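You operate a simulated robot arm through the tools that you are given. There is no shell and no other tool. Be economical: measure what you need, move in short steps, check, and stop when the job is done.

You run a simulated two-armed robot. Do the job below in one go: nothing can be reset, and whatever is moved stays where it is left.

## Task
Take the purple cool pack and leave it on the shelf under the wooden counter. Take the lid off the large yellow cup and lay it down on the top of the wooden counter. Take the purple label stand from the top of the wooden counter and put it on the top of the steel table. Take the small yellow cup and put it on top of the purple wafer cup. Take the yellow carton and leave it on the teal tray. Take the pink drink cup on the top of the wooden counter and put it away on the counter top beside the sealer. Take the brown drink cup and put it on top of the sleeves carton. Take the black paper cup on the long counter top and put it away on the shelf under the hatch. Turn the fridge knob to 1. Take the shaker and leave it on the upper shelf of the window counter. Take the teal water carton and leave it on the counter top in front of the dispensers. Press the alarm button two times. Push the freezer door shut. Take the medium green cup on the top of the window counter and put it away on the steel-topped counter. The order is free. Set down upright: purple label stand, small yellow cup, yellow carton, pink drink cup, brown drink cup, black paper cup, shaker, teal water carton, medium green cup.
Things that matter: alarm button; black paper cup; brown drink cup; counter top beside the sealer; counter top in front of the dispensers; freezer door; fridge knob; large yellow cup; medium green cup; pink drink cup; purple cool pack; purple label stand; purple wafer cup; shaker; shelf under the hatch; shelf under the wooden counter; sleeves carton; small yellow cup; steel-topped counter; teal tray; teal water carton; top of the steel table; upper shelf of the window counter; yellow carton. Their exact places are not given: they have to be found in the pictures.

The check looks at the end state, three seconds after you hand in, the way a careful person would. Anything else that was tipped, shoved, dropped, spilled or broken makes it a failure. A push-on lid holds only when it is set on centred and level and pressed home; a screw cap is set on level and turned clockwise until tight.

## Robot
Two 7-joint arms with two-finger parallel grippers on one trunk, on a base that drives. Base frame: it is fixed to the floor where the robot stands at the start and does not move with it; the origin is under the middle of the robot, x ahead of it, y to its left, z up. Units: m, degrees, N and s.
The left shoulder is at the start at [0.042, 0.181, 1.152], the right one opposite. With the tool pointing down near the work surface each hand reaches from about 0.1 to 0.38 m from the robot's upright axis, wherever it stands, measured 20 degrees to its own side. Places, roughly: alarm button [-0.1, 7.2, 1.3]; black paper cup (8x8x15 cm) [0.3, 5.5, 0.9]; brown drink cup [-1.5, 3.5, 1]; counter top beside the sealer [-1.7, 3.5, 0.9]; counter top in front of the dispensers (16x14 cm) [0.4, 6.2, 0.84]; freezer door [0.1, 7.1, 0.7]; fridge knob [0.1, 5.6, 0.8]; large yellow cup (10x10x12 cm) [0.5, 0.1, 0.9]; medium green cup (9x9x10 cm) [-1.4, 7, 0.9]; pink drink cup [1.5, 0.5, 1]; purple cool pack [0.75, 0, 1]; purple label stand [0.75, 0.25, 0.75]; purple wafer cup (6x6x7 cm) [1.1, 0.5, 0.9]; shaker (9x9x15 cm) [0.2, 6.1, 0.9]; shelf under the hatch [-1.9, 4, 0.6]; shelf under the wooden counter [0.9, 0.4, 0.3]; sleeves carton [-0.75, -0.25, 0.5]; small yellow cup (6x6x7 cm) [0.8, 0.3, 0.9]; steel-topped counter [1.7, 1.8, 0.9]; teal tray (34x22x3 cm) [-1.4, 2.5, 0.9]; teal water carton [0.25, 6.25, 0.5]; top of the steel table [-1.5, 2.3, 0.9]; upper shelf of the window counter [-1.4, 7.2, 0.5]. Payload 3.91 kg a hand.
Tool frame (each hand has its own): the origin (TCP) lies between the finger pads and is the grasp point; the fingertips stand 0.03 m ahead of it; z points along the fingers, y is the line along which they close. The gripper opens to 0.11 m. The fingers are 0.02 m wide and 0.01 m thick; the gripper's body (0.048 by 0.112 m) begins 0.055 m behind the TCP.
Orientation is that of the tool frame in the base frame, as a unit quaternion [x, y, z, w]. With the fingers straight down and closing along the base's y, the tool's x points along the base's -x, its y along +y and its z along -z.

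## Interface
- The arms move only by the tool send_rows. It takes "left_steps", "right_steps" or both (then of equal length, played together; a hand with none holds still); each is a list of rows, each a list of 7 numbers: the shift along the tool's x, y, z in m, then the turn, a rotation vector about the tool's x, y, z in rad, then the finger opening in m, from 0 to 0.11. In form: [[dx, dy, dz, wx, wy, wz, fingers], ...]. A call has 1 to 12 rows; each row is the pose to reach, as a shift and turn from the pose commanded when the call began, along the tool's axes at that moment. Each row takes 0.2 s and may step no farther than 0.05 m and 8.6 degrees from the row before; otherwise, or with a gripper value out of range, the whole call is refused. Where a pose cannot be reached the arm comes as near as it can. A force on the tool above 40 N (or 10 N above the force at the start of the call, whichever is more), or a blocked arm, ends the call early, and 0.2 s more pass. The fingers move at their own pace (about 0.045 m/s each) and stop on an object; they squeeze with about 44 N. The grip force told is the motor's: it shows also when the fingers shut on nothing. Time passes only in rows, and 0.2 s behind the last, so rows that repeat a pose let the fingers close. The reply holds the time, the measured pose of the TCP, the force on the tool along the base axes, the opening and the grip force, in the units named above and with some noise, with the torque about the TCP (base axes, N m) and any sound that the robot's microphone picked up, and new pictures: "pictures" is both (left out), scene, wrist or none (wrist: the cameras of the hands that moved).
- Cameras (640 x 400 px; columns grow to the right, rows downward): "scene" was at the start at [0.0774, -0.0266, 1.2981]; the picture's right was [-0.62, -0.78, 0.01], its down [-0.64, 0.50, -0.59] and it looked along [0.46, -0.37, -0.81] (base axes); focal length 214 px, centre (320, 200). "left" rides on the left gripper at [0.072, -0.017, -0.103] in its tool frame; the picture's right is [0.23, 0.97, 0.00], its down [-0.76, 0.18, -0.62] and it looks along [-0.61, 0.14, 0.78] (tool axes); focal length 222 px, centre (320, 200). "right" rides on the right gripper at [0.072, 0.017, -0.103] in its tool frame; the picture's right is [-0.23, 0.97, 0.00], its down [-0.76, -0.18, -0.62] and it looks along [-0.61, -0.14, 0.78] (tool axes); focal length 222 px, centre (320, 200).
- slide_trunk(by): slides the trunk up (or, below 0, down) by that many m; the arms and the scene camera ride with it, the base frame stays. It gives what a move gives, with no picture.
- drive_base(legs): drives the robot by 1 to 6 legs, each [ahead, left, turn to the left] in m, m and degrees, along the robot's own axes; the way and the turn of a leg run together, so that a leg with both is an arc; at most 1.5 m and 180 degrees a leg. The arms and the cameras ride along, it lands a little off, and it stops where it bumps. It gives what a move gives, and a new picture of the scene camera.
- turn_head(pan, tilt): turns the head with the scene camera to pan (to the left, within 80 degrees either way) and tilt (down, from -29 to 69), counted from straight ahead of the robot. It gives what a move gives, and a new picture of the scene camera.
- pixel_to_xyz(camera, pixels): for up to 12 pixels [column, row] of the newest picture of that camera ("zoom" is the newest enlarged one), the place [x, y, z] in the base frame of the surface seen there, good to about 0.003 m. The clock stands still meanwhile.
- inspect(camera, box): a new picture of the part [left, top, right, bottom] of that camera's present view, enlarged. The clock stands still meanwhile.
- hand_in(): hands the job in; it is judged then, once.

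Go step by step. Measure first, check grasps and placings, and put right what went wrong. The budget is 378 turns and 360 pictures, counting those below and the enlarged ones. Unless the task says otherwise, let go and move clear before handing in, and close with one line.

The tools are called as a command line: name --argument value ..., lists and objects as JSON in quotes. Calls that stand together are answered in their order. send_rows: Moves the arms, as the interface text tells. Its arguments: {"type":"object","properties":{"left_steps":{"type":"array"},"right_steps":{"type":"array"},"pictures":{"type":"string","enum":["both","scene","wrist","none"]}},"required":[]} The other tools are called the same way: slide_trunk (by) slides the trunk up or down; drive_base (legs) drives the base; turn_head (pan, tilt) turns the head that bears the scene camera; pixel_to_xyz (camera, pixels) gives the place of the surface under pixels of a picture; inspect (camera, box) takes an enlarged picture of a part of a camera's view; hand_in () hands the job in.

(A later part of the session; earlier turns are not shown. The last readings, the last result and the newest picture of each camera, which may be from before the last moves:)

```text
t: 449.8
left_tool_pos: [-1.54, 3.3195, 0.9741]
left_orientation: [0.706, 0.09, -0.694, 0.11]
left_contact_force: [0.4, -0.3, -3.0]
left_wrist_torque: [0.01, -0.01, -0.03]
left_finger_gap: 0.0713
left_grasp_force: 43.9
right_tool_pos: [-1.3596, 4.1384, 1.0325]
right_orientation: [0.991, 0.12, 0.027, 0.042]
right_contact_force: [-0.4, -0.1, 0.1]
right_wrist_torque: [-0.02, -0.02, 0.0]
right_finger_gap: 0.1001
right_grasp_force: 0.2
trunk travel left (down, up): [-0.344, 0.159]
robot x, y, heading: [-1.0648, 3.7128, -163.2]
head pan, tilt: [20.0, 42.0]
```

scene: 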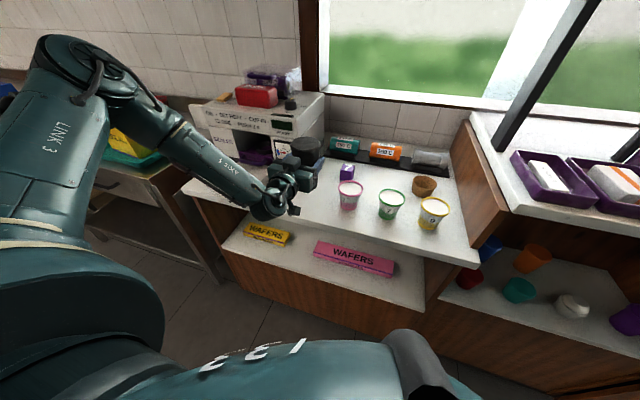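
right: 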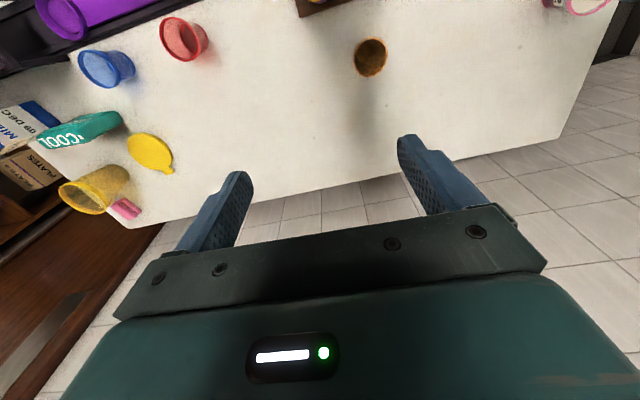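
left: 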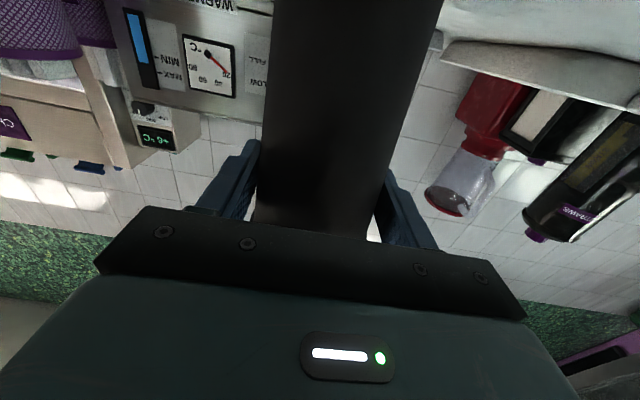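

slide_trunk --by -0.005

slide_trunk --by -0.004

inspect --camera "scene" --box '[240, 120, 360, 220]'

```text
t: 450.4
left_tool_pos: [-1.5399, 3.3192, 0.9712]
left_orientation: [0.704, 0.09, -0.696, 0.111]
left_contact_force: [0.9, -0.5, 7.3]
left_wrist_torque: [-0.29, -0.3, 0.01]
left_finger_gap: 0.0711
left_grasp_force: 44.7
right_tool_pos: [-1.3587, 4.1379, 1.0276]
right_orientation: [0.991, 0.121, 0.026, 0.043]
right_contact_force: [0.2, 1.2, -0.4]
right_wrist_torque: [0.03, 0.0, 0.03]
right_finger_gap: 0.0999
right_grasp_force: 0.0
trunk travel left (down, up): [-0.339, 0.164]
robot x, y, heading: [-1.0678, 3.7116, -163.2]
head pan, tilt: [20.0, 42.0]
```

```text
t: 450.9
left_tool_pos: [-1.5398, 3.3209, 0.9708]
left_orientation: [0.701, 0.09, -0.699, 0.11]
left_contact_force: [-2.2, -1.8, 26.4]
left_wrist_torque: [0.17, -0.29, -0.01]
left_finger_gap: 0.0709
left_grasp_force: 44.0
right_tool_pos: [-1.3588, 4.1386, 1.0223]
right_orientation: [0.991, 0.121, 0.026, 0.043]
right_contact_force: [-0.3, -0.8, -0.2]
right_wrist_torque: [-0.01, 0.03, 0.02]
right_finger_gap: 0.1
right_grasp_force: 0.0
trunk travel left (down, up): [-0.335, 0.168]
robot x, y, heading: [-1.0661, 3.7139, -163.5]
head pan, tilt: [20.0, 42.0]
```

```text
4.00 times, centred on (300, 170) of scene
```

zoom: 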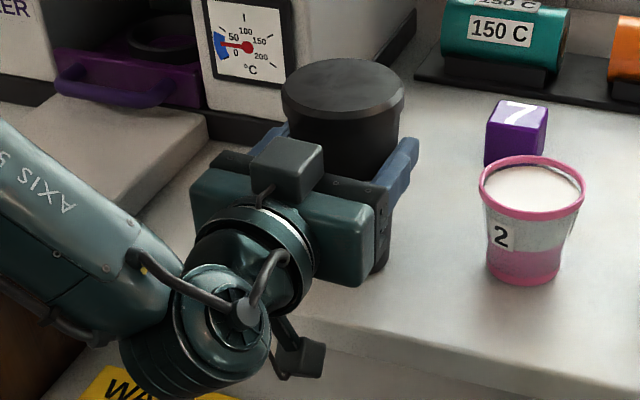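

Seated (bottom is 0.091 below the TCP). Release, back off 0.2, and pitch the left hand 40° down.

slide_trunk --by 0.005

send_rows --left_steps '[[0, 0, 0, 0, 0, 0, 0.09], [0, 0, 0, 0, 0, 0, 0.11], [0, 0, 0, 0, 0, 0, 0.11]]' --pictures "none"

drive_base --legs '[[-0.2, 0, 0]]'

send_rows --left_steps '[[0, 0, 0, 0, 0.14, 0, 0.11], [0, 0, 0, 0, 0.28, 0, 0.11], [0, 0, 0, 0, 0.42, 0, 0.11], [0, 0, 0, 0, 0.56, 0, 0.11], [0, 0, 0, 0, 0.7, 0, 0.11], [0, 0, 0, 0, 0.7, 0, 0.11]]' --pictures "scene"

```text
t: 451.4
left_tool_pos: [-1.5405, 3.3198, 0.9718]
left_orientation: [0.705, 0.09, -0.694, 0.111]
left_contact_force: [-6.0, 0.2, 15.0]
left_wrist_torque: [0.0, 0.56, 0.03]
left_finger_gap: 0.0707
left_grasp_force: 44.1
right_tool_pos: [-1.359, 4.1382, 1.0282]
right_orientation: [0.991, 0.12, 0.026, 0.043]
right_contact_force: [-0.2, -0.1, -0.8]
right_wrist_torque: [0.01, 0.02, -0.02]
right_finger_gap: 0.1
right_grasp_force: 0.1
trunk travel left (down, up): [-0.34, 0.163]
robot x, y, heading: [-1.0659, 3.7118, -163.0]
head pan, tilt: [20.0, 42.0]
```

```text
t: 452.2
left_tool_pos: [-1.5401, 3.3201, 0.9695]
left_orientation: [0.706, 0.09, -0.694, 0.109]
left_contact_force: [0.0, -0.2, -0.1]
left_wrist_torque: [-0.02, 0.0, 0.0]
left_finger_gap: 0.1102
left_grasp_force: 0.0
right_tool_pos: [-1.3592, 4.1376, 1.0281]
right_orientation: [0.991, 0.121, 0.026, 0.042]
right_contact_force: [1.8, 0.1, 0.1]
right_wrist_torque: [0.01, 0.03, 0.01]
right_finger_gap: 0.1001
right_grasp_force: 0.1
trunk travel left (down, up): [-0.34, 0.163]
robot x, y, heading: [-1.0655, 3.7117, -163.4]
head pan, tilt: [20.0, 42.0]
```

```text
t: 453.8
left_tool_pos: [-1.3486, 3.3774, 0.9711]
left_orientation: [0.706, 0.09, -0.694, 0.109]
left_contact_force: [-0.4, 1.3, 0.4]
left_wrist_torque: [-0.03, 0.0, -0.01]
left_finger_gap: 0.1098
left_grasp_force: 0.1
right_tool_pos: [-1.1692, 4.1951, 1.0273]
right_orientation: [0.992, 0.12, 0.027, 0.041]
right_contact_force: [0.9, -0.6, 0.2]
right_wrist_torque: [-0.01, 0.0, 0.01]
right_finger_gap: 0.0999
right_grasp_force: 0.1
trunk travel left (down, up): [-0.34, 0.163]
robot x, y, heading: [-0.8737, 3.7702, -163.6]
head pan, tilt: [20.0, 42.0]
```

scene: 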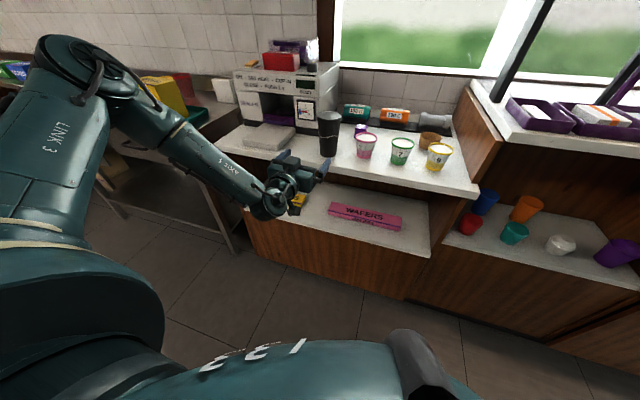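

```text
t: 455.2
left_tool_pos: [-1.3505, 3.3775, 0.9699]
left_orientation: [0.902, 0.121, -0.409, 0.071]
left_contact_force: [-0.1, 0.7, 1.1]
left_wrist_torque: [0.0, 0.0, 0.04]
left_finger_gap: 0.1101
left_grasp_force: 0.1
right_tool_pos: [-1.1677, 4.1943, 1.0269]
right_orientation: [0.992, 0.12, 0.027, 0.042]
right_contact_force: [0.1, 0.4, 0.0]
right_wrist_torque: [-0.02, 0.01, 0.0]
right_finger_gap: 0.0998
right_grasp_force: 0.0
trunk travel left (down, up): [-0.34, 0.163]
robot x, y, heading: [-0.8796, 3.771, -163.2]
head pan, tilt: [20.0, 42.0]
```

scene: 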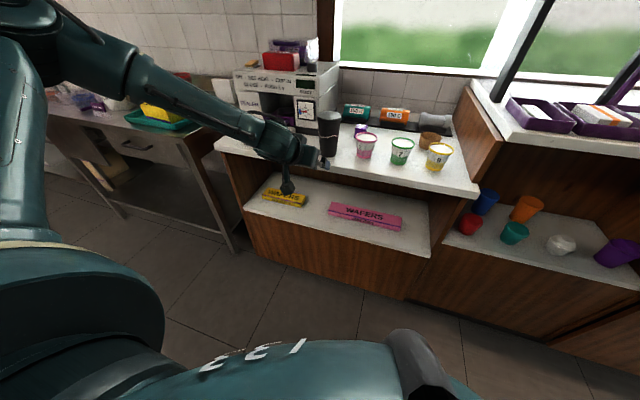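

Pitched 41°. Raise 2.5 cm, drive 0.2 ahead onto the cup and grip higher.

slide_trunk --by 0.025

pixel_to_xyz --camera "scene" --pixels '[[553, 250], [607, 262], [560, 238], [617, 245], [585, 232], [600, 225], [515, 240], [520, 218], [575, 275], [630, 290], [545, 228], [570, 222]]'

drive_base --legs '[[0.2, 0, 0]]'

send_rows --left_steps '[[0, 0, 0, 0, 0, 0, 0.05], [0, 0, 0, 0, 0, 0, 0.05], [0, 0, 0, 0, 0, 0, 0.05], [0, 0, 0, 0, 0, 0, 0.05]]' --pictures "none"

```text
t: 455.9
left_tool_pos: [-1.3493, 3.3771, 0.9953]
left_orientation: [0.901, 0.121, -0.409, 0.072]
left_contact_force: [-0.4, -1.2, -0.8]
left_wrist_torque: [0.01, -0.02, -0.02]
left_finger_gap: 0.1101
left_grasp_force: 0.0
right_tool_pos: [-1.1686, 4.1955, 1.0531]
right_orientation: [0.992, 0.12, 0.027, 0.042]
right_contact_force: [0.2, 0.5, 0.0]
right_wrist_torque: [0.0, 0.01, 0.02]
right_finger_gap: 0.0997
right_grasp_force: 0.0
trunk travel left (down, up): [-0.365, 0.138]
robot x, y, heading: [-0.8763, 3.7708, -163.3]
head pan, tilt: [20.0, 42.0]
```

```text
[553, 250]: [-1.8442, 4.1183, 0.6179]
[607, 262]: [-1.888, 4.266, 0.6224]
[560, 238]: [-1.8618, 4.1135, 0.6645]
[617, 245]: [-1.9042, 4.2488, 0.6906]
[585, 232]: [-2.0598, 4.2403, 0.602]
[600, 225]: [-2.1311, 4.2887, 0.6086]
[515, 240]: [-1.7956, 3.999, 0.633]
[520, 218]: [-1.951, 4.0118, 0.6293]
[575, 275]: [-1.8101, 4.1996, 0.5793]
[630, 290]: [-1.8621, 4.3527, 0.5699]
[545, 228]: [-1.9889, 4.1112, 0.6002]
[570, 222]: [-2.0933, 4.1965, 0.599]
```

```text
t: 457.5
left_tool_pos: [-1.5391, 3.3199, 0.9959]
left_orientation: [0.901, 0.121, -0.41, 0.073]
left_contact_force: [-0.7, -0.3, -0.6]
left_wrist_torque: [0.0, 0.01, -0.01]
left_finger_gap: 0.1099
left_grasp_force: 0.1
right_tool_pos: [-1.3575, 4.1376, 1.0517]
right_orientation: [0.992, 0.12, 0.027, 0.041]
right_contact_force: [-0.3, 0.6, -0.4]
right_wrist_torque: [-0.04, 0.01, 0.0]
right_finger_gap: 0.0998
right_grasp_force: 0.1
trunk travel left (down, up): [-0.365, 0.138]
robot x, y, heading: [-1.0635, 3.7144, -163.5]
head pan, tilt: [20.0, 42.0]
```

scene: 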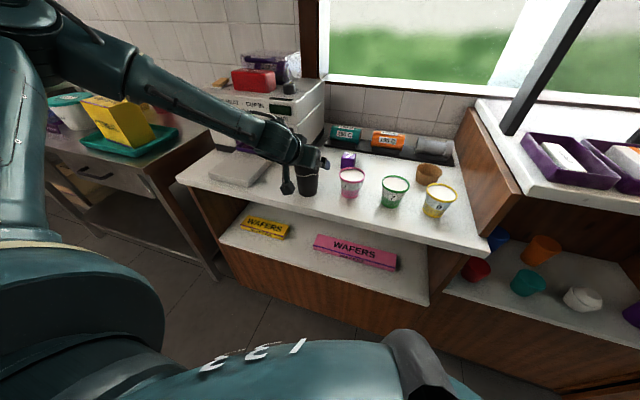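

```text
t: 458.5
left_tool_pos: [-1.5387, 3.3194, 0.9949]
left_orientation: [0.901, 0.123, -0.409, 0.073]
left_contact_force: [0.1, -0.9, -0.1]
left_wrist_torque: [-0.2, -0.07, 0.01]
left_finger_gap: 0.0752
left_grasp_force: 43.8
right_tool_pos: [-1.3571, 4.1384, 1.052]
right_orientation: [0.992, 0.12, 0.026, 0.041]
right_contact_force: [-0.8, -0.1, -0.4]
right_wrist_torque: [0.04, 0.01, 0.01]
right_finger_gap: 0.1001
right_grasp_force: 0.2
trunk travel left (down, up): [-0.365, 0.138]
robot x, y, heading: [-1.0631, 3.7155, -163.2]
head pan, tilt: [20.0, 42.0]
```

Regripped (0.075). Check the hatch counter's edge height for clearance.

pixel_to_xyz --camera "scene" --pixels '[[530, 180], [530, 188], [530, 194], [600, 210], [600, 218], [600, 224]]'

slide_trunk --by 0.04

drive_base --legs '[[-0.35, 0, 0], [0, -0.953, 0]]'

```text
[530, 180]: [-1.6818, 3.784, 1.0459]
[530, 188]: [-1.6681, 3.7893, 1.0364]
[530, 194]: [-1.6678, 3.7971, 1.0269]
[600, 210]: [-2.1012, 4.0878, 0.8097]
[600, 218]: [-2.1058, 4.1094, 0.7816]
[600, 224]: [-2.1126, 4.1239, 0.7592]
```

```text
t: 459.4
left_tool_pos: [-1.5382, 3.3204, 1.0351]
left_orientation: [0.901, 0.121, -0.41, 0.072]
left_contact_force: [0.1, 0.8, -3.8]
left_wrist_torque: [0.0, -0.03, 0.0]
left_finger_gap: 0.075
left_grasp_force: 44.2
right_tool_pos: [-1.3577, 4.1392, 1.0939]
right_orientation: [0.992, 0.12, 0.028, 0.042]
right_contact_force: [-0.4, -0.3, 0.3]
right_wrist_torque: [0.0, 0.0, -0.03]
right_finger_gap: 0.1001
right_grasp_force: 0.0
trunk travel left (down, up): [-0.405, 0.098]
robot x, y, heading: [-1.0633, 3.7119, -163.4]
head pan, tilt: [20.0, 42.0]
```

```text
t: 466.3
left_tool_pos: [-1.4788, 4.3402, 1.0351]
left_orientation: [0.9, 0.127, -0.409, 0.075]
left_contact_force: [1.1, -0.1, -3.3]
left_wrist_torque: [0.04, -0.07, 0.02]
left_finger_gap: 0.075
left_grasp_force: 44.0
right_tool_pos: [-1.3066, 5.1592, 1.0926]
right_orientation: [0.991, 0.126, 0.028, 0.041]
right_contact_force: [0.6, 0.4, 0.2]
right_wrist_torque: [0.02, 0.05, 0.05]
right_finger_gap: 0.1
right_grasp_force: 0.0
trunk travel left (down, up): [-0.405, 0.098]
robot x, y, heading: [-1.002, 4.7366, -163.0]
head pan, tilt: [20.0, 42.0]
```

scene: 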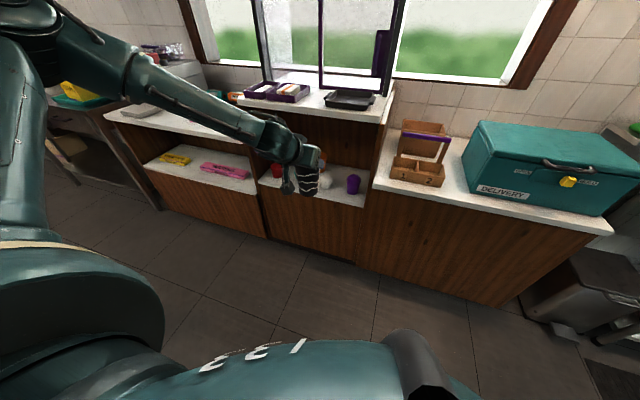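

Raise the right hand (it would meet the side counter), then lower the trunk and drive in.

send_rows --right_steps '[[0.0, 0, -0.04, 0, 0, 0, 0.1], [0.01, 0, -0.08, 0, 0, 0, 0.1], [0.02, 0, -0.12, 0, 0, 0, 0.1], [0.03, 0, -0.16, 0, 0, 0, 0.1], [0.04, 0, -0.2, 0, 0, 0, 0.1], [0.05, 0, -0.24, 0, 0, 0, 0.1], [0.07, 0, -0.28, 0, 0, 0, 0.1], [0.1, 0, -0.3, 0, 0, 0, 0.1]]' --pictures "none"

slide_trunk --by -0.235

drive_base --legs '[[0.3, 0, 0]]'

```text
t: 468.1
left_tool_pos: [-1.4791, 4.3406, 1.0368]
left_orientation: [0.901, 0.126, -0.41, 0.073]
left_contact_force: [0.0, -0.1, -3.5]
left_wrist_torque: [0.01, -0.02, -0.03]
left_finger_gap: 0.0749
left_grasp_force: 43.7
right_tool_pos: [-1.2307, 5.209, 1.395]
right_orientation: [0.991, 0.125, 0.028, 0.043]
right_contact_force: [1.6, 0.9, -0.2]
right_wrist_torque: [0.01, 0.0, 0.0]
right_finger_gap: 0.1003
right_grasp_force: 0.1
trunk travel left (down, up): [-0.405, 0.098]
robot x, y, heading: [-1.0077, 4.737, -162.6]
head pan, tilt: [20.0, 42.0]
```

```text
t: 470.5
left_tool_pos: [-1.4792, 4.3395, 0.7999]
left_orientation: [0.9, 0.127, -0.41, 0.074]
left_contact_force: [0.2, -1.1, -2.8]
left_wrist_torque: [-0.01, -0.04, -0.02]
left_finger_gap: 0.0748
left_grasp_force: 43.6
right_tool_pos: [-1.231, 5.2068, 1.1599]
right_orientation: [0.991, 0.127, 0.027, 0.041]
right_contact_force: [-0.5, -0.1, -0.1]
right_wrist_torque: [0.03, -0.01, 0.02]
right_finger_gap: 0.0999
right_grasp_force: 0.0
trunk travel left (down, up): [-0.17, 0.333]
robot x, y, heading: [-1.0075, 4.7364, -162.8]
head pan, tilt: [20.0, 42.0]
```

```text
t: 472.6
left_tool_pos: [-1.7695, 4.2489, 0.8]
left_orientation: [0.901, 0.127, -0.408, 0.074]
left_contact_force: [-0.1, 0.2, -4.1]
left_wrist_torque: [0.0, -0.06, -0.01]
left_finger_gap: 0.075
left_grasp_force: 44.2
right_tool_pos: [-1.5204, 5.117, 1.1593]
right_orientation: [0.991, 0.126, 0.027, 0.041]
right_contact_force: [0.3, 0.4, -0.2]
right_wrist_torque: [-0.01, 0.03, -0.03]
right_finger_gap: 0.1002
right_grasp_force: 0.0
trunk travel left (down, up): [-0.17, 0.333]
robot x, y, heading: [-1.298, 4.646, -162.6]
head pan, tilt: [20.0, 42.0]
```

scene: 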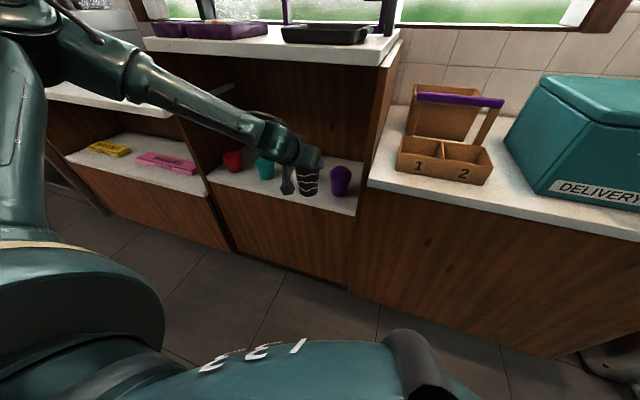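

pixel_to_xyz --camera "scene" --pixels '[[260, 150], [220, 130], [180, 105], [140, 85], [100, 60], [60, 60], [30, 40], [228, 85], [385, 55]]'

```text
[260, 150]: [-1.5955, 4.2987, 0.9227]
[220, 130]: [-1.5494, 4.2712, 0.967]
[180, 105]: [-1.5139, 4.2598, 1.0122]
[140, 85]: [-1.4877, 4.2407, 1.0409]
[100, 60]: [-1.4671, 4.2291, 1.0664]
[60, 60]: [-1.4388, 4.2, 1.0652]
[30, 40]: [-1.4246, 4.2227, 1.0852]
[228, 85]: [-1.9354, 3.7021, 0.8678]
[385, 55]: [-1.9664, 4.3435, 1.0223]
```

The forearm stays outside/below the hatch edge. Drive the remaining 0.238.

drive_base --legs '[[0.238, 0, 0]]'

inspect --camera "left" --box '[0, 0, 640, 400]'

```text
t: 474.5
left_tool_pos: [-1.9852, 4.1825, 0.7934]
left_orientation: [0.905, 0.124, -0.4, 0.072]
left_contact_force: [-0.6, 0.5, -3.9]
left_wrist_torque: [-0.03, 0.0, 0.01]
left_finger_gap: 0.0747
left_grasp_force: 43.6
right_tool_pos: [-1.7462, 5.0482, 1.1595]
right_orientation: [0.991, 0.127, 0.027, 0.042]
right_contact_force: [0.5, 0.7, 0.2]
right_wrist_torque: [0.0, 0.0, -0.01]
right_finger_gap: 0.1001
right_grasp_force: 0.1
trunk travel left (down, up): [-0.17, 0.333]
robot x, y, heading: [-1.5214, 4.5803, -162.5]
head pan, tilt: [20.0, 42.0]
stopped in leg 1: the robot was blocked; the commanded pose is now the measured one
```

scene: 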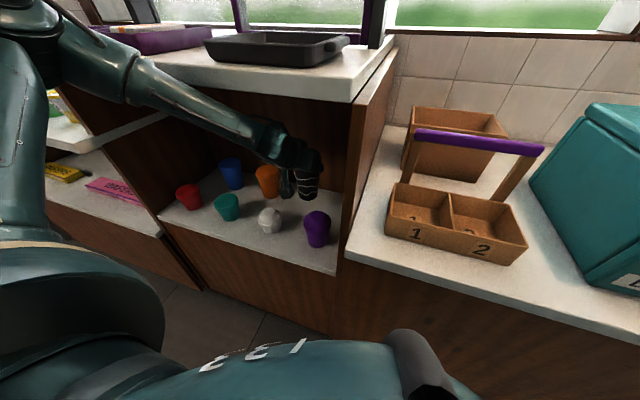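

```text
1.00 times, centred on (320, 200) of left
```

zoom: 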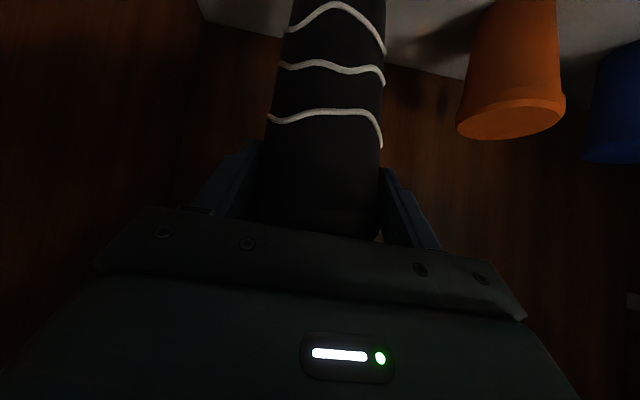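

Near enough (cup centre m≈-0.626, e≈4.588), the forearm just touches the hatch edge. Lower by trunk.

slide_trunk --by -0.068

slide_trunk --by -0.008

```text
t: 475.5
left_tool_pos: [-1.9865, 4.183, 0.7259]
left_orientation: [0.904, 0.124, -0.402, 0.072]
left_contact_force: [-0.3, 1.1, -2.2]
left_wrist_torque: [0.02, 0.0, -0.01]
left_finger_gap: 0.0751
left_grasp_force: 44.0
right_tool_pos: [-1.7455, 5.0485, 1.0926]
right_orientation: [0.991, 0.127, 0.028, 0.041]
right_contact_force: [0.1, -0.2, 0.4]
right_wrist_torque: [0.0, 0.01, -0.01]
right_finger_gap: 0.1002
right_grasp_force: 0.1
trunk travel left (down, up): [-0.102, 0.401]
robot x, y, heading: [-1.5219, 4.5798, -162.6]
head pan, tilt: [20.0, 42.0]
```

```text
t: 476.1
left_tool_pos: [-1.9871, 4.182, 0.7171]
left_orientation: [0.904, 0.124, -0.402, 0.072]
left_contact_force: [0.4, 0.3, -3.7]
left_wrist_torque: [0.02, -0.02, 0.0]
left_finger_gap: 0.075
left_grasp_force: 43.7
right_tool_pos: [-1.7464, 5.0492, 1.0831]
right_orientation: [0.991, 0.126, 0.028, 0.042]
right_contact_force: [0.2, -0.1, -0.1]
right_wrist_torque: [-0.02, 0.02, -0.01]
right_finger_gap: 0.1001
right_grasp_force: 0.1
trunk travel left (down, up): [-0.094, 0.409]
robot x, y, heading: [-1.5202, 4.5765, -162.7]
head pan, tilt: [20.0, 42.0]
```

slide_trunk --by -0.005

slide_trunk --by -0.003

```text
t: 476.6
left_tool_pos: [-1.9868, 4.1825, 0.7156]
left_orientation: [0.904, 0.123, -0.404, 0.072]
left_contact_force: [2.9, 0.9, 8.5]
left_wrist_torque: [-0.29, -0.08, 0.07]
left_finger_gap: 0.0746
left_grasp_force: 44.0
right_tool_pos: [-1.744, 5.0484, 1.0793]
right_orientation: [0.991, 0.128, 0.027, 0.042]
right_contact_force: [0.6, 1.2, 0.9]
right_wrist_torque: [0.0, 0.01, 0.03]
right_finger_gap: 0.0998
right_grasp_force: 0.0
trunk travel left (down, up): [-0.089, 0.414]
robot x, y, heading: [-1.522, 4.5785, -162.9]
head pan, tilt: [20.0, 42.0]
```

```text
t: 477.2
left_tool_pos: [-1.9879, 4.1839, 0.7144]
left_orientation: [0.902, 0.124, -0.406, 0.074]
left_contact_force: [7.2, 1.4, 26.2]
left_wrist_torque: [-0.43, -0.04, 0.1]
left_finger_gap: 0.0747
left_grasp_force: 44.3
right_tool_pos: [-1.744, 5.0501, 1.0753]
right_orientation: [0.991, 0.127, 0.025, 0.042]
right_contact_force: [0.3, -0.2, 0.6]
right_wrist_torque: [0.0, -0.02, 0.02]
right_finger_gap: 0.1001
right_grasp_force: 0.2
trunk travel left (down, up): [-0.086, 0.417]
robot x, y, heading: [-1.5206, 4.5749, -162.5]
head pan, tilt: [20.0, 42.0]
```

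Seated. Ease, open, raise 4 cm, and back straight out.

slide_trunk --by 0.004

send_rows --left_steps '[[0, 0, 0, 0, 0, 0, 0.085], [0, 0, 0, 0, 0, 0, 0.1], [0, 0, 0, 0, 0, 0, 0.1]]' --pictures "none"

slide_trunk --by 0.042

drive_base --legs '[[-0.4, 0, 0]]'

```text
t: 477.7
left_tool_pos: [-1.9876, 4.1837, 0.7151]
left_orientation: [0.904, 0.123, -0.403, 0.072]
left_contact_force: [-5.3, 1.7, 13.6]
left_wrist_torque: [-0.15, 1.07, -0.17]
left_finger_gap: 0.0747
left_grasp_force: 44.0
right_tool_pos: [-1.7447, 5.0489, 1.0789]
right_orientation: [0.991, 0.126, 0.026, 0.042]
right_contact_force: [0.4, 0.2, -0.4]
right_wrist_torque: [0.02, -0.02, -0.02]
right_finger_gap: 0.0999
right_grasp_force: 0.0
trunk travel left (down, up): [-0.09, 0.413]
robot x, y, heading: [-1.5209, 4.5796, -162.7]
head pan, tilt: [20.0, 42.0]
```

```text
t: 478.5
left_tool_pos: [-1.9866, 4.1822, 0.7135]
left_orientation: [0.904, 0.124, -0.402, 0.072]
left_contact_force: [0.0, -0.7, 0.3]
left_wrist_torque: [-0.02, -0.03, -0.01]
left_finger_gap: 0.1002
left_grasp_force: 0.0
right_tool_pos: [-1.7456, 5.0477, 1.0799]
right_orientation: [0.991, 0.126, 0.027, 0.042]
right_contact_force: [-0.6, 0.8, -0.5]
right_wrist_torque: [-0.01, -0.01, 0.01]
right_finger_gap: 0.1002
right_grasp_force: 0.1
trunk travel left (down, up): [-0.09, 0.413]
robot x, y, heading: [-1.519, 4.5768, -162.3]
head pan, tilt: [20.0, 42.0]
```

```text
t: 479.3
left_tool_pos: [-1.9864, 4.1823, 0.7558]
left_orientation: [0.904, 0.124, -0.402, 0.072]
left_contact_force: [-0.1, -0.1, -0.4]
left_wrist_torque: [-0.03, 0.02, -0.01]
left_finger_gap: 0.1001
left_grasp_force: 0.1
right_tool_pos: [-1.7449, 5.0464, 1.1215]
right_orientation: [0.991, 0.126, 0.027, 0.043]
right_contact_force: [-1.3, -0.3, -0.3]
right_wrist_torque: [-0.03, 0.01, -0.03]
right_finger_gap: 0.1002
right_grasp_force: 0.0
trunk travel left (down, up): [-0.132, 0.371]
robot x, y, heading: [-1.5204, 4.5756, -162.5]
head pan, tilt: [20.0, 42.0]
```

```text
t: 481.9
left_tool_pos: [-1.6038, 4.3033, 0.7557]
left_orientation: [0.905, 0.123, -0.402, 0.072]
left_contact_force: [-0.4, 0.0, -0.1]
left_wrist_torque: [0.01, 0.01, -0.01]
left_finger_gap: 0.1001
left_grasp_force: 0.1
right_tool_pos: [-1.3603, 5.1678, 1.1212]
right_orientation: [0.991, 0.126, 0.028, 0.043]
right_contact_force: [0.1, 0.3, 1.2]
right_wrist_torque: [-0.02, 0.0, -0.01]
right_finger_gap: 0.1001
right_grasp_force: 0.1
trunk travel left (down, up): [-0.132, 0.371]
robot x, y, heading: [-1.137, 4.6978, -162.6]
head pan, tilt: [20.0, 42.0]
```

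scene: 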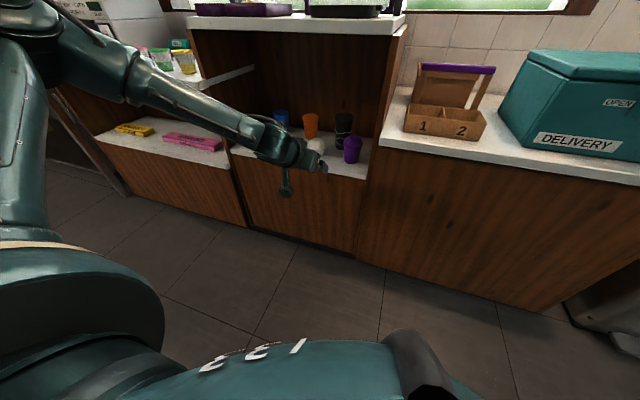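

Black cup stands on the hatch shelf. Raise the trunk and drive north past the display, then look.

slide_trunk --by 0.35

drive_base --legs '[[0, 0, -112.4], [1.5, 0, 0]]'

turn_head --pan -25 --tilt 25

```text
t: 485.3
left_tool_pos: [-1.6039, 4.3033, 1.1044]
left_orientation: [0.904, 0.123, -0.403, 0.072]
left_contact_force: [-0.7, 0.3, 0.1]
left_wrist_torque: [0.03, 0.01, -0.02]
left_finger_gap: 0.0999
left_grasp_force: 0.2
right_tool_pos: [-1.3604, 5.1692, 1.4712]
right_orientation: [0.991, 0.126, 0.027, 0.042]
right_contact_force: [-0.3, 0.4, 0.6]
right_wrist_torque: [-0.01, 0.0, 0.03]
right_finger_gap: 0.0998
right_grasp_force: 0.1
trunk travel left (down, up): [-0.482, 0.021]
robot x, y, heading: [-1.1357, 4.698, -162.8]
head pan, tilt: [20.0, 42.0]
```

```text
t: 497.6
left_tool_pos: [-1.1272, 6.7913, 1.1063]
left_orientation: [-0.596, 0.691, 0.279, 0.298]
left_contact_force: [-0.7, 0.7, 0.3]
left_wrist_torque: [0.0, 0.0, 0.0]
left_finger_gap: 0.0999
left_grasp_force: 0.0
right_tool_pos: [-0.4376, 6.2175, 1.4713]
right_orientation: [-0.645, 0.763, 0.02, -0.045]
right_contact_force: [-0.3, 0.5, 0.2]
right_wrist_torque: [0.0, 0.01, -0.03]
right_finger_gap: 0.0999
right_grasp_force: 0.1
trunk travel left (down, up): [-0.482, 0.021]
robot x, y, heading: [-0.9573, 6.2056, 83.3]
head pan, tilt: [20.0, 42.0]
```

scene: 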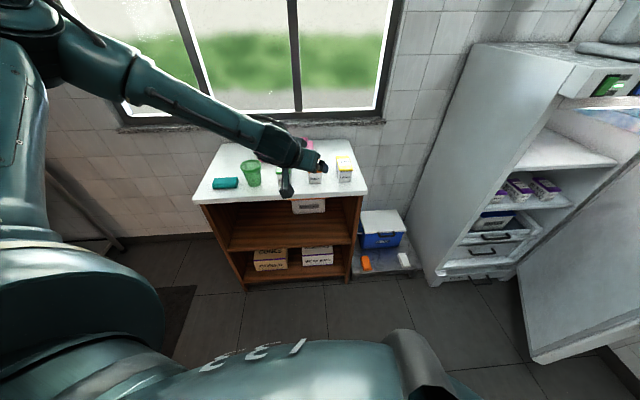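

```text
t: 498.7
left_tool_pos: [-1.1269, 6.7924, 1.1043]
left_orientation: [-0.596, 0.692, 0.279, 0.299]
left_contact_force: [0.8, -0.1, 0.1]
left_wrist_torque: [0.04, -0.04, 0.01]
left_finger_gap: 0.1
left_grasp_force: 0.1
right_tool_pos: [-0.4365, 6.2168, 1.4713]
right_orientation: [-0.645, 0.763, 0.021, -0.046]
right_contact_force: [-0.5, 0.3, -0.8]
right_wrist_torque: [0.01, 0.03, 0.0]
right_finger_gap: 0.0998
right_grasp_force: 0.2
trunk travel left (down, up): [-0.482, 0.021]
robot x, y, heading: [-0.9569, 6.208, 83.6]
head pan, tilt: [-25.0, 25.0]
```

scene: 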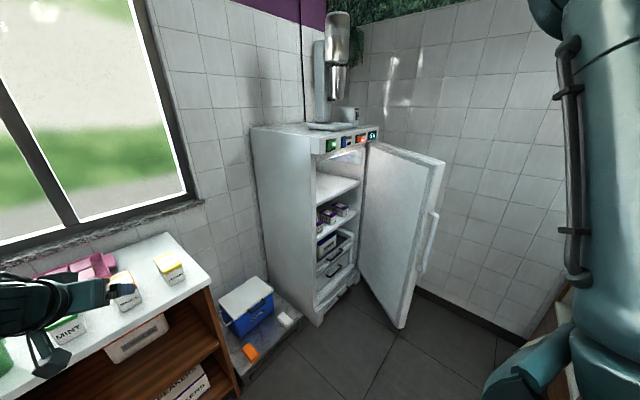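

Freezer with door hinged on the right, open; buttons on its top panel. Zoom on the panel and measure.

inspect --camera "scene" --box '[310, 115, 390, 165]'

pixel_to_xyz --camera "scene" --pixels '[[332, 146], [347, 142], [361, 139], [373, 136], [372, 150], [438, 165], [400, 320], [425, 245], [315, 155], [320, 320], [345, 150], [405, 240]]'

```text
8.00 times, centred on (350, 140) of scene
```

zoom: 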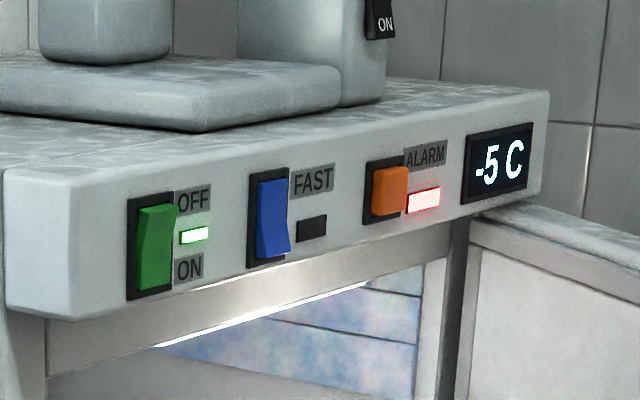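

```text
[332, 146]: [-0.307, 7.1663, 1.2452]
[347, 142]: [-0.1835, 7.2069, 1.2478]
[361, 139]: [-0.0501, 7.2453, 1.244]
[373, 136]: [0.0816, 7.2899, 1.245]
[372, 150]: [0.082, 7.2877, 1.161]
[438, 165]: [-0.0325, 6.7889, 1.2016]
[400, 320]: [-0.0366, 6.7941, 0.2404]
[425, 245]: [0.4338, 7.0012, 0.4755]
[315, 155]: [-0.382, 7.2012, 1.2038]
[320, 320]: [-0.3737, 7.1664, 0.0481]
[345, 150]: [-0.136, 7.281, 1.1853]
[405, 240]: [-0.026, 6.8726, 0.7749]
```

The ALARM button is the orange one at ≈(-0.072,7.24,1.244); the door is ~60° open, hinged at (0.08,7.29). Look right to see the space behind the display bench.

turn_head --pan -75 --tilt 35

```text
t: 499.9
left_tool_pos: [-1.1272, 6.7919, 1.1056]
left_orientation: [-0.597, 0.691, 0.279, 0.298]
left_contact_force: [0.6, 0.0, -0.2]
left_wrist_torque: [0.01, -0.03, 0.01]
left_finger_gap: 0.1001
left_grasp_force: 0.1
right_tool_pos: [-0.437, 6.216, 1.472]
right_orientation: [-0.644, 0.763, 0.02, -0.046]
right_contact_force: [0.0, 0.6, 0.6]
right_wrist_torque: [0.03, 0.04, -0.01]
right_finger_gap: 0.1001
right_grasp_force: 0.1
trunk travel left (down, up): [-0.482, 0.021]
robot x, y, heading: [-0.9601, 6.21, 83.4]
head pan, tilt: [-75.0, 35.0]
```

scene: 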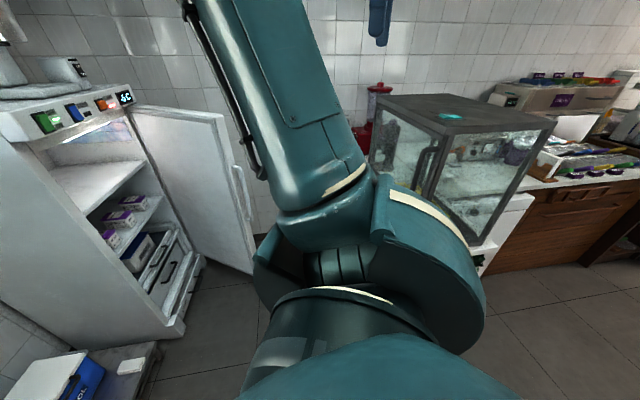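

The raised right arm blocks the view. Fold both hands to compact, natural positions first.

send_rows --left_steps '[[0.012, 0, -0.014, 0, 0.08, 0, 0.1], [0.024, 0, -0.027, 0, 0.16, 0, 0.1], [0.036, 0, -0.041, 0, 0.24, 0, 0.1], [0.048, 0, -0.054, 0, 0.32, 0, 0.1], [0.06, 0, -0.068, 0, 0.4, 0, 0.1], [0.072, 0, -0.081, 0, 0.48, 0, 0.1], [0.085, 0, -0.095, 0, 0.56, 0, 0.1], [0.097, 0, -0.109, 0, 0.64, 0, 0.1], [0.109, 0, -0.122, 0, 0.72, 0, 0.1], [0.121, 0, -0.136, 0, 0.79, 0, 0.1], [0.133, -0.004, -0.149, 0, 0.855, 0, 0.1]]' --right_steps '[[-0.03, 0.0, 0.02, 0, 0, 0, 0.1], [-0.06, 0.01, 0.05, 0, 0, 0, 0.1], [-0.09, 0.03, 0.08, 0, 0, 0, 0.1], [-0.12, 0.05, 0.11, 0, 0, 0, 0.1], [-0.15, 0.08, 0.13, 0, 0, 0, 0.1], [-0.18, 0.11, 0.15, 0, 0, 0, 0.1], [-0.21, 0.14, 0.17, 0, 0, 0, 0.1], [-0.24, 0.17, 0.19, 0, 0, 0, 0.1], [-0.27, 0.2, 0.21, 0, 0, 0, 0.1], [-0.3, 0.23, 0.23, 0, 0, 0, 0.1], [-0.31, 0.25, 0.26, 0, 0, 0, 0.1]]' --pictures "scene"

```text
t: 502.2
left_tool_pos: [-1.1526, 6.5955, 1.1067]
left_orientation: [-0.658, 0.753, 0.006, -0.016]
left_contact_force: [-0.2, 0.7, 0.5]
left_wrist_torque: [-0.01, 0.03, -0.01]
left_finger_gap: 0.1001
left_grasp_force: 0.0
right_tool_pos: [-0.5358, 6.5629, 1.2376]
right_orientation: [-0.644, 0.763, 0.019, -0.046]
right_contact_force: [0.7, -0.6, -0.1]
right_wrist_torque: [-0.02, 0.01, -0.01]
right_finger_gap: 0.0999
right_grasp_force: 0.0
right hand out of reach, approached as far as the arm can: row 7, 8, 9, 10, 11
trunk travel left (down, up): [-0.482, 0.021]
robot x, y, heading: [-0.9575, 6.2068, 83.3]
head pan, tilt: [-75.0, 35.0]
```

scene: 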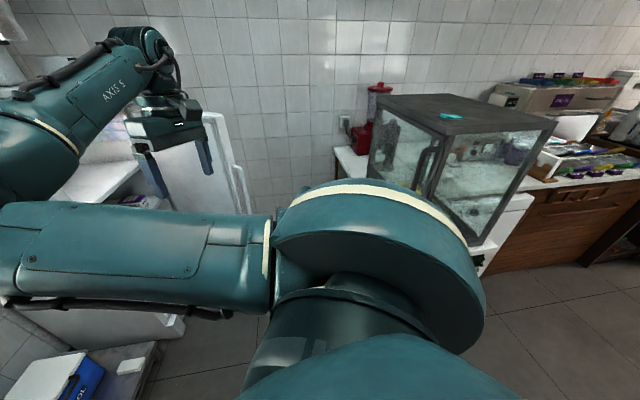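

pixel_to_xyz --camera "scene" --pixels '[[338, 150], [352, 178], [375, 185], [345, 165], [378, 90], [440, 235], [380, 110], [550, 125], [215, 130], [250, 200]]'

```text
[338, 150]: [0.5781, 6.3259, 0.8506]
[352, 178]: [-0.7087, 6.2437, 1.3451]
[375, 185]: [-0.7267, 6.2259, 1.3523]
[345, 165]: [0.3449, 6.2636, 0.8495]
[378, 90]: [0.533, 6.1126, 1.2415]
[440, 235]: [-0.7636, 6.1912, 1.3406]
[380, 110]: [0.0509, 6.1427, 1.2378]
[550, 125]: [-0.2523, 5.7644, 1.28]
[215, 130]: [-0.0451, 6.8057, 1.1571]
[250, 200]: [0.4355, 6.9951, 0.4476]
```

Bench edge located (north edge ≈ y 6.1–6.3). Plan: pass the right hand above the door (top z 1.20), lower it on the door's outer side, and swing it shut by rotating the base.

slide_trunk --by 0.021

drive_base --legs '[[0.38, 0, 0], [0, -0.6, 0]]'

slide_trunk --by -0.2

```text
t: 502.9
left_tool_pos: [-1.1523, 6.5934, 1.1282]
left_orientation: [-0.658, 0.753, 0.007, -0.015]
left_contact_force: [0.3, -0.2, -0.4]
left_wrist_torque: [-0.03, -0.01, 0.0]
left_finger_gap: 0.0998
left_grasp_force: 0.0
right_tool_pos: [-0.5356, 6.5609, 1.2613]
right_orientation: [-0.645, 0.762, 0.021, -0.046]
right_contact_force: [-1.1, -0.5, 0.6]
right_wrist_torque: [0.01, -0.02, 0.02]
right_finger_gap: 0.0998
right_grasp_force: 0.0
trunk travel left (down, up): [-0.503, 0.0]
robot x, y, heading: [-0.9538, 6.2068, 83.6]
head pan, tilt: [-75.0, 35.0]
```

```text
t: 508.3
left_tool_pos: [-0.5145, 6.9056, 1.1278]
left_orientation: [-0.657, 0.753, 0.008, -0.015]
left_contact_force: [-0.1, 0.5, 0.6]
left_wrist_torque: [0.03, 0.0, -0.02]
left_finger_gap: 0.1001
left_grasp_force: 0.1
right_tool_pos: [0.103, 6.8704, 1.2601]
right_orientation: [-0.644, 0.763, 0.02, -0.046]
right_contact_force: [-1.4, -0.2, -0.3]
right_wrist_torque: [0.03, 0.02, -0.01]
right_finger_gap: 0.1001
right_grasp_force: 0.1
trunk travel left (down, up): [-0.503, 0.0]
robot x, y, heading: [-0.3225, 6.5179, 83.5]
head pan, tilt: [-75.0, 35.0]
```

scene: 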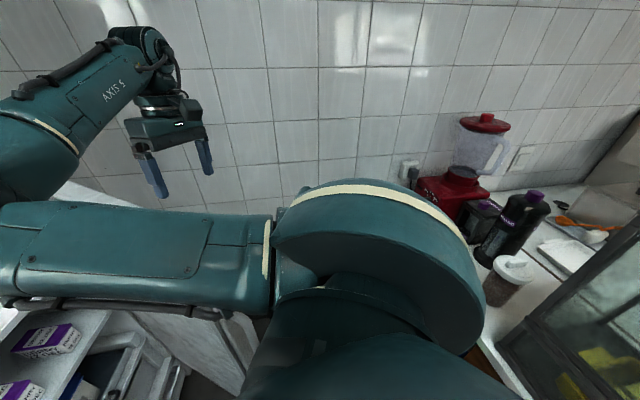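

```text
t: 510.5
left_tool_pos: [-0.5206, 6.9062, 0.9292]
left_orientation: [-0.657, 0.754, 0.003, -0.012]
left_contact_force: [0.1, 0.2, 0.5]
left_wrist_torque: [-0.01, -0.02, -0.02]
left_finger_gap: 0.0999
left_grasp_force: 0.0
right_tool_pos: [0.0971, 6.8748, 1.1149]
right_orientation: [-0.65, 0.758, 0.04, 0.013]
right_contact_force: [13.9, 3.7, 0.9]
right_wrist_torque: [0.04, 0.13, -0.54]
right_finger_gap: 0.0937
right_grasp_force: 0.0
trunk travel left (down, up): [-0.303, 0.2]
robot x, y, heading: [-0.3184, 6.5154, 83.1]
head pan, tilt: [-75.0, 35.0]
```

The forearm rests on the door's top edge; relieve by raising 6 cm (fingers still below the door top), then rotate the base left to swing the door.

slide_trunk --by 0.06

drive_base --legs '[[0, 0, 38]]'

```text
t: 511.5
left_tool_pos: [-0.5144, 6.9063, 0.9863]
left_orientation: [-0.657, 0.753, 0.007, -0.016]
left_contact_force: [-0.4, 0.6, 1.5]
left_wrist_torque: [0.01, 0.01, 0.0]
left_finger_gap: 0.1002
left_grasp_force: 0.2
right_tool_pos: [0.1011, 6.8694, 1.1189]
right_orientation: [-0.644, 0.763, 0.021, -0.047]
right_contact_force: [-0.2, 0.4, -0.4]
right_wrist_torque: [0.02, 0.03, -0.01]
right_finger_gap: 0.0999
right_grasp_force: 0.1
trunk travel left (down, up): [-0.363, 0.14]
robot x, y, heading: [-0.3213, 6.5165, 83.0]
head pan, tilt: [-75.0, 35.0]
```

```text
t: 512.8
left_tool_pos: [-0.5971, 6.8515, 0.9885]
left_orientation: [0.738, -0.675, -0.006, 0.015]
left_contact_force: [-0.3, 0.4, 0.9]
left_wrist_torque: [-0.01, -0.01, -0.04]
left_finger_gap: 0.0999
left_grasp_force: 0.0
right_tool_pos: [0.0174, 6.9506, 1.1228]
right_orientation: [0.722, -0.69, -0.007, 0.043]
right_contact_force: [4.3, -6.1, -3.5]
right_wrist_torque: [0.01, -0.16, 0.32]
right_finger_gap: 0.0973
right_grasp_force: 0.0
trunk travel left (down, up): [-0.363, 0.14]
robot x, y, heading: [-0.3205, 6.5189, 96.3]
head pan, tilt: [-75.0, 35.0]
stopped in leg 1: the force on the tool passed its limit (the readings are from after the stop); the commanded pose is now the measured one
```

scene: 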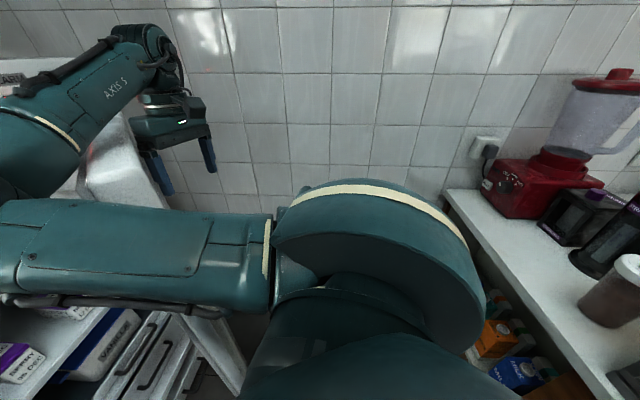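

drive_base --legs '[[0, 0, 20]]'

drive_base --legs '[[0, 0, 20]]'

```text
t: 513.6
left_tool_pos: [-0.6031, 6.8449, 0.988]
left_orientation: [0.746, -0.666, -0.005, 0.015]
left_contact_force: [-0.6, -1.0, 0.4]
left_wrist_torque: [0.0, 0.01, 0.0]
left_finger_gap: 0.0999
left_grasp_force: 0.0
right_tool_pos: [0.0123, 6.9549, 1.1246]
right_orientation: [0.728, -0.684, -0.001, 0.041]
right_contact_force: [7.4, -4.2, -2.8]
right_wrist_torque: [-0.01, -0.16, 0.18]
right_finger_gap: 0.097
right_grasp_force: 0.0
trunk travel left (down, up): [-0.363, 0.14]
robot x, y, heading: [-0.3206, 6.5133, 97.3]
head pan, tilt: [-75.0, 35.0]
stopped in leg 1: the force on the tool passed its limit (the readings are from after the stop); the commanded pose is now the measured one
```

scene: 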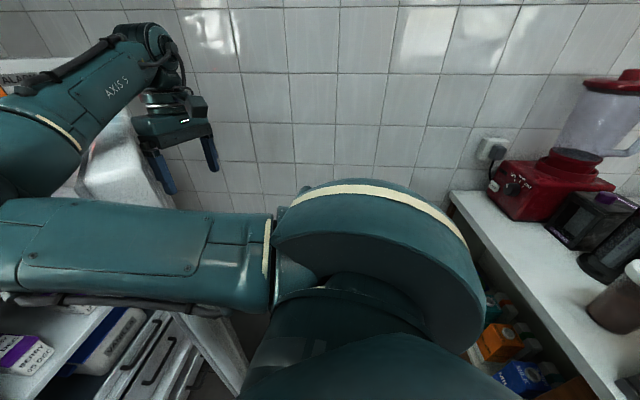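

```text
t: 514.4
left_tool_pos: [-0.6086, 6.8403, 0.9871]
left_orientation: [0.751, -0.66, -0.005, 0.016]
left_contact_force: [0.0, -0.4, 0.0]
left_wrist_torque: [-0.02, 0.01, -0.01]
left_finger_gap: 0.1
left_grasp_force: 0.0
right_tool_pos: [0.0079, 6.958, 1.125]
right_orientation: [0.732, -0.68, 0.004, 0.039]
right_contact_force: [2.8, -2.8, -1.0]
right_wrist_torque: [0.0, -0.06, 0.14]
right_finger_gap: 0.0983
right_grasp_force: 0.0
trunk travel left (down, up): [-0.363, 0.14]
robot x, y, heading: [-0.321, 6.5162, 98.4]
head pan, tilt: [-75.0, 35.0]
stopped in leg 1: the force on the tool passed its limit (the readings are from after the stop); the commanded pose is now the measured one
```

scene: 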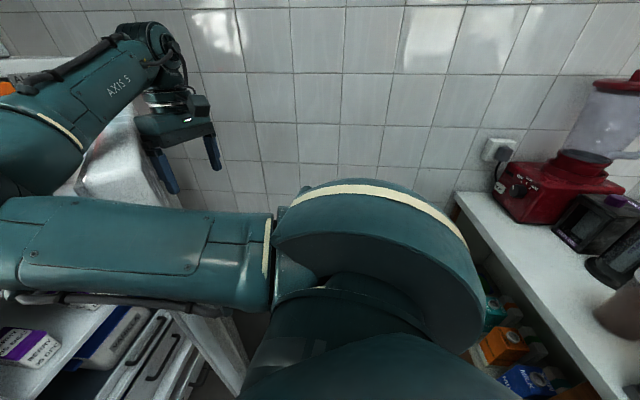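

The base push trips its low force limit; use arm rows (40 N limit) along the door's arc instead.

send_rows --right_steps '[[-0.012, 0.025, 0, 0, 0, 0, 0.1], [-0.022, 0.05, 0, 0, 0, 0, 0.1], [-0.034, 0.072, 0, 0, 0, 0, 0.1], [-0.044, 0.092, 0, 0, 0, 0, 0.1], [-0.062, 0.115, 0, 0, 0, 0, 0.1], [-0.082, 0.138, 0, 0, 0, 0, 0.1], [-0.103, 0.158, 0, 0, 0, 0, 0.1], [-0.124, 0.174, 0, 0, 0, 0, 0.1], [-0.145, 0.188, 0, 0, 0, 0, 0.1], [-0.166, 0.2, 0, 0, 0, 0, 0.1], [-0.187, 0.21, 0, 0, 0, 0, 0.1]]' --pictures "none"

turn_head --pan -10 --tilt 30

```text
t: 514.7
left_tool_pos: [-0.6108, 6.842, 0.9882]
left_orientation: [0.751, -0.66, -0.006, 0.016]
left_contact_force: [-0.4, 0.1, 0.4]
left_wrist_torque: [-0.02, 0.04, 0.0]
left_finger_gap: 0.0998
left_grasp_force: 0.2
right_tool_pos: [0.0094, 6.9583, 1.1282]
right_orientation: [0.727, -0.686, 0.007, 0.032]
right_contact_force: [5.3, -3.8, 0.9]
right_wrist_torque: [0.1, 0.13, 0.16]
right_finger_gap: 0.0988
right_grasp_force: 0.0
right hand out of reach, approached as far as the arm can: row 1
trunk travel left (down, up): [-0.363, 0.14]
robot x, y, heading: [-0.3199, 6.5166, 98.4]
head pan, tilt: [-75.0, 35.0]
stopped in row 1 (right hand): the force on the tool passed its limit (the readings are from after the stop); the commanded pose is now the measured one
```

```text
t: 516.0
left_tool_pos: [-0.6099, 6.8412, 0.9871]
left_orientation: [0.751, -0.66, -0.005, 0.016]
left_contact_force: [-0.2, 0.9, 0.0]
left_wrist_torque: [0.0, 0.06, 0.03]
left_finger_gap: 0.0999
left_grasp_force: 0.1
right_tool_pos: [0.0099, 6.9578, 1.1278]
right_orientation: [0.727, -0.686, 0.006, 0.033]
right_contact_force: [19.4, -10.1, 6.2]
right_wrist_torque: [0.55, 1.24, 0.18]
right_finger_gap: 0.0984
right_grasp_force: 0.0
trunk travel left (down, up): [-0.363, 0.14]
robot x, y, heading: [-0.3202, 6.5144, 98.1]
head pan, tilt: [-10.0, 30.0]
```

scene: 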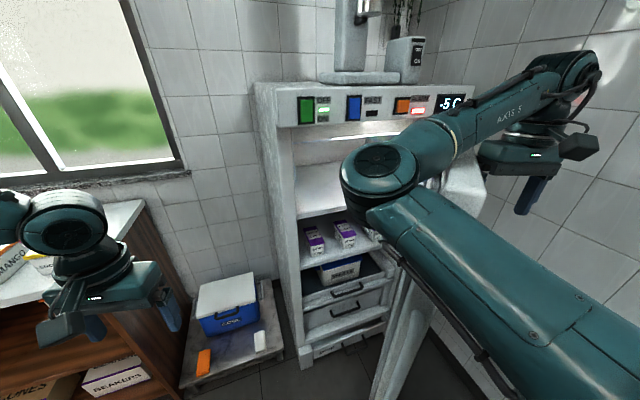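

pixel_to_xyz --camera "scene" --pixels '[[380, 160], [440, 240], [500, 300], [440, 135], [520, 90], [465, 190], [412, 300], [395, 385], [525, 195], [345, 290]]'

```text
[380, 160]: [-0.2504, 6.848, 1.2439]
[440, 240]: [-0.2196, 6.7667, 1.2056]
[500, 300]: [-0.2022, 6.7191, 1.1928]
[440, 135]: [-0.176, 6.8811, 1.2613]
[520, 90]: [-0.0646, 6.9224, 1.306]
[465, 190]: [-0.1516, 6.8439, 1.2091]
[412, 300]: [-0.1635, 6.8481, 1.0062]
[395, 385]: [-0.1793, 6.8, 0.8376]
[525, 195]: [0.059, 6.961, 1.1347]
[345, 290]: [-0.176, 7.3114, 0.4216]
```

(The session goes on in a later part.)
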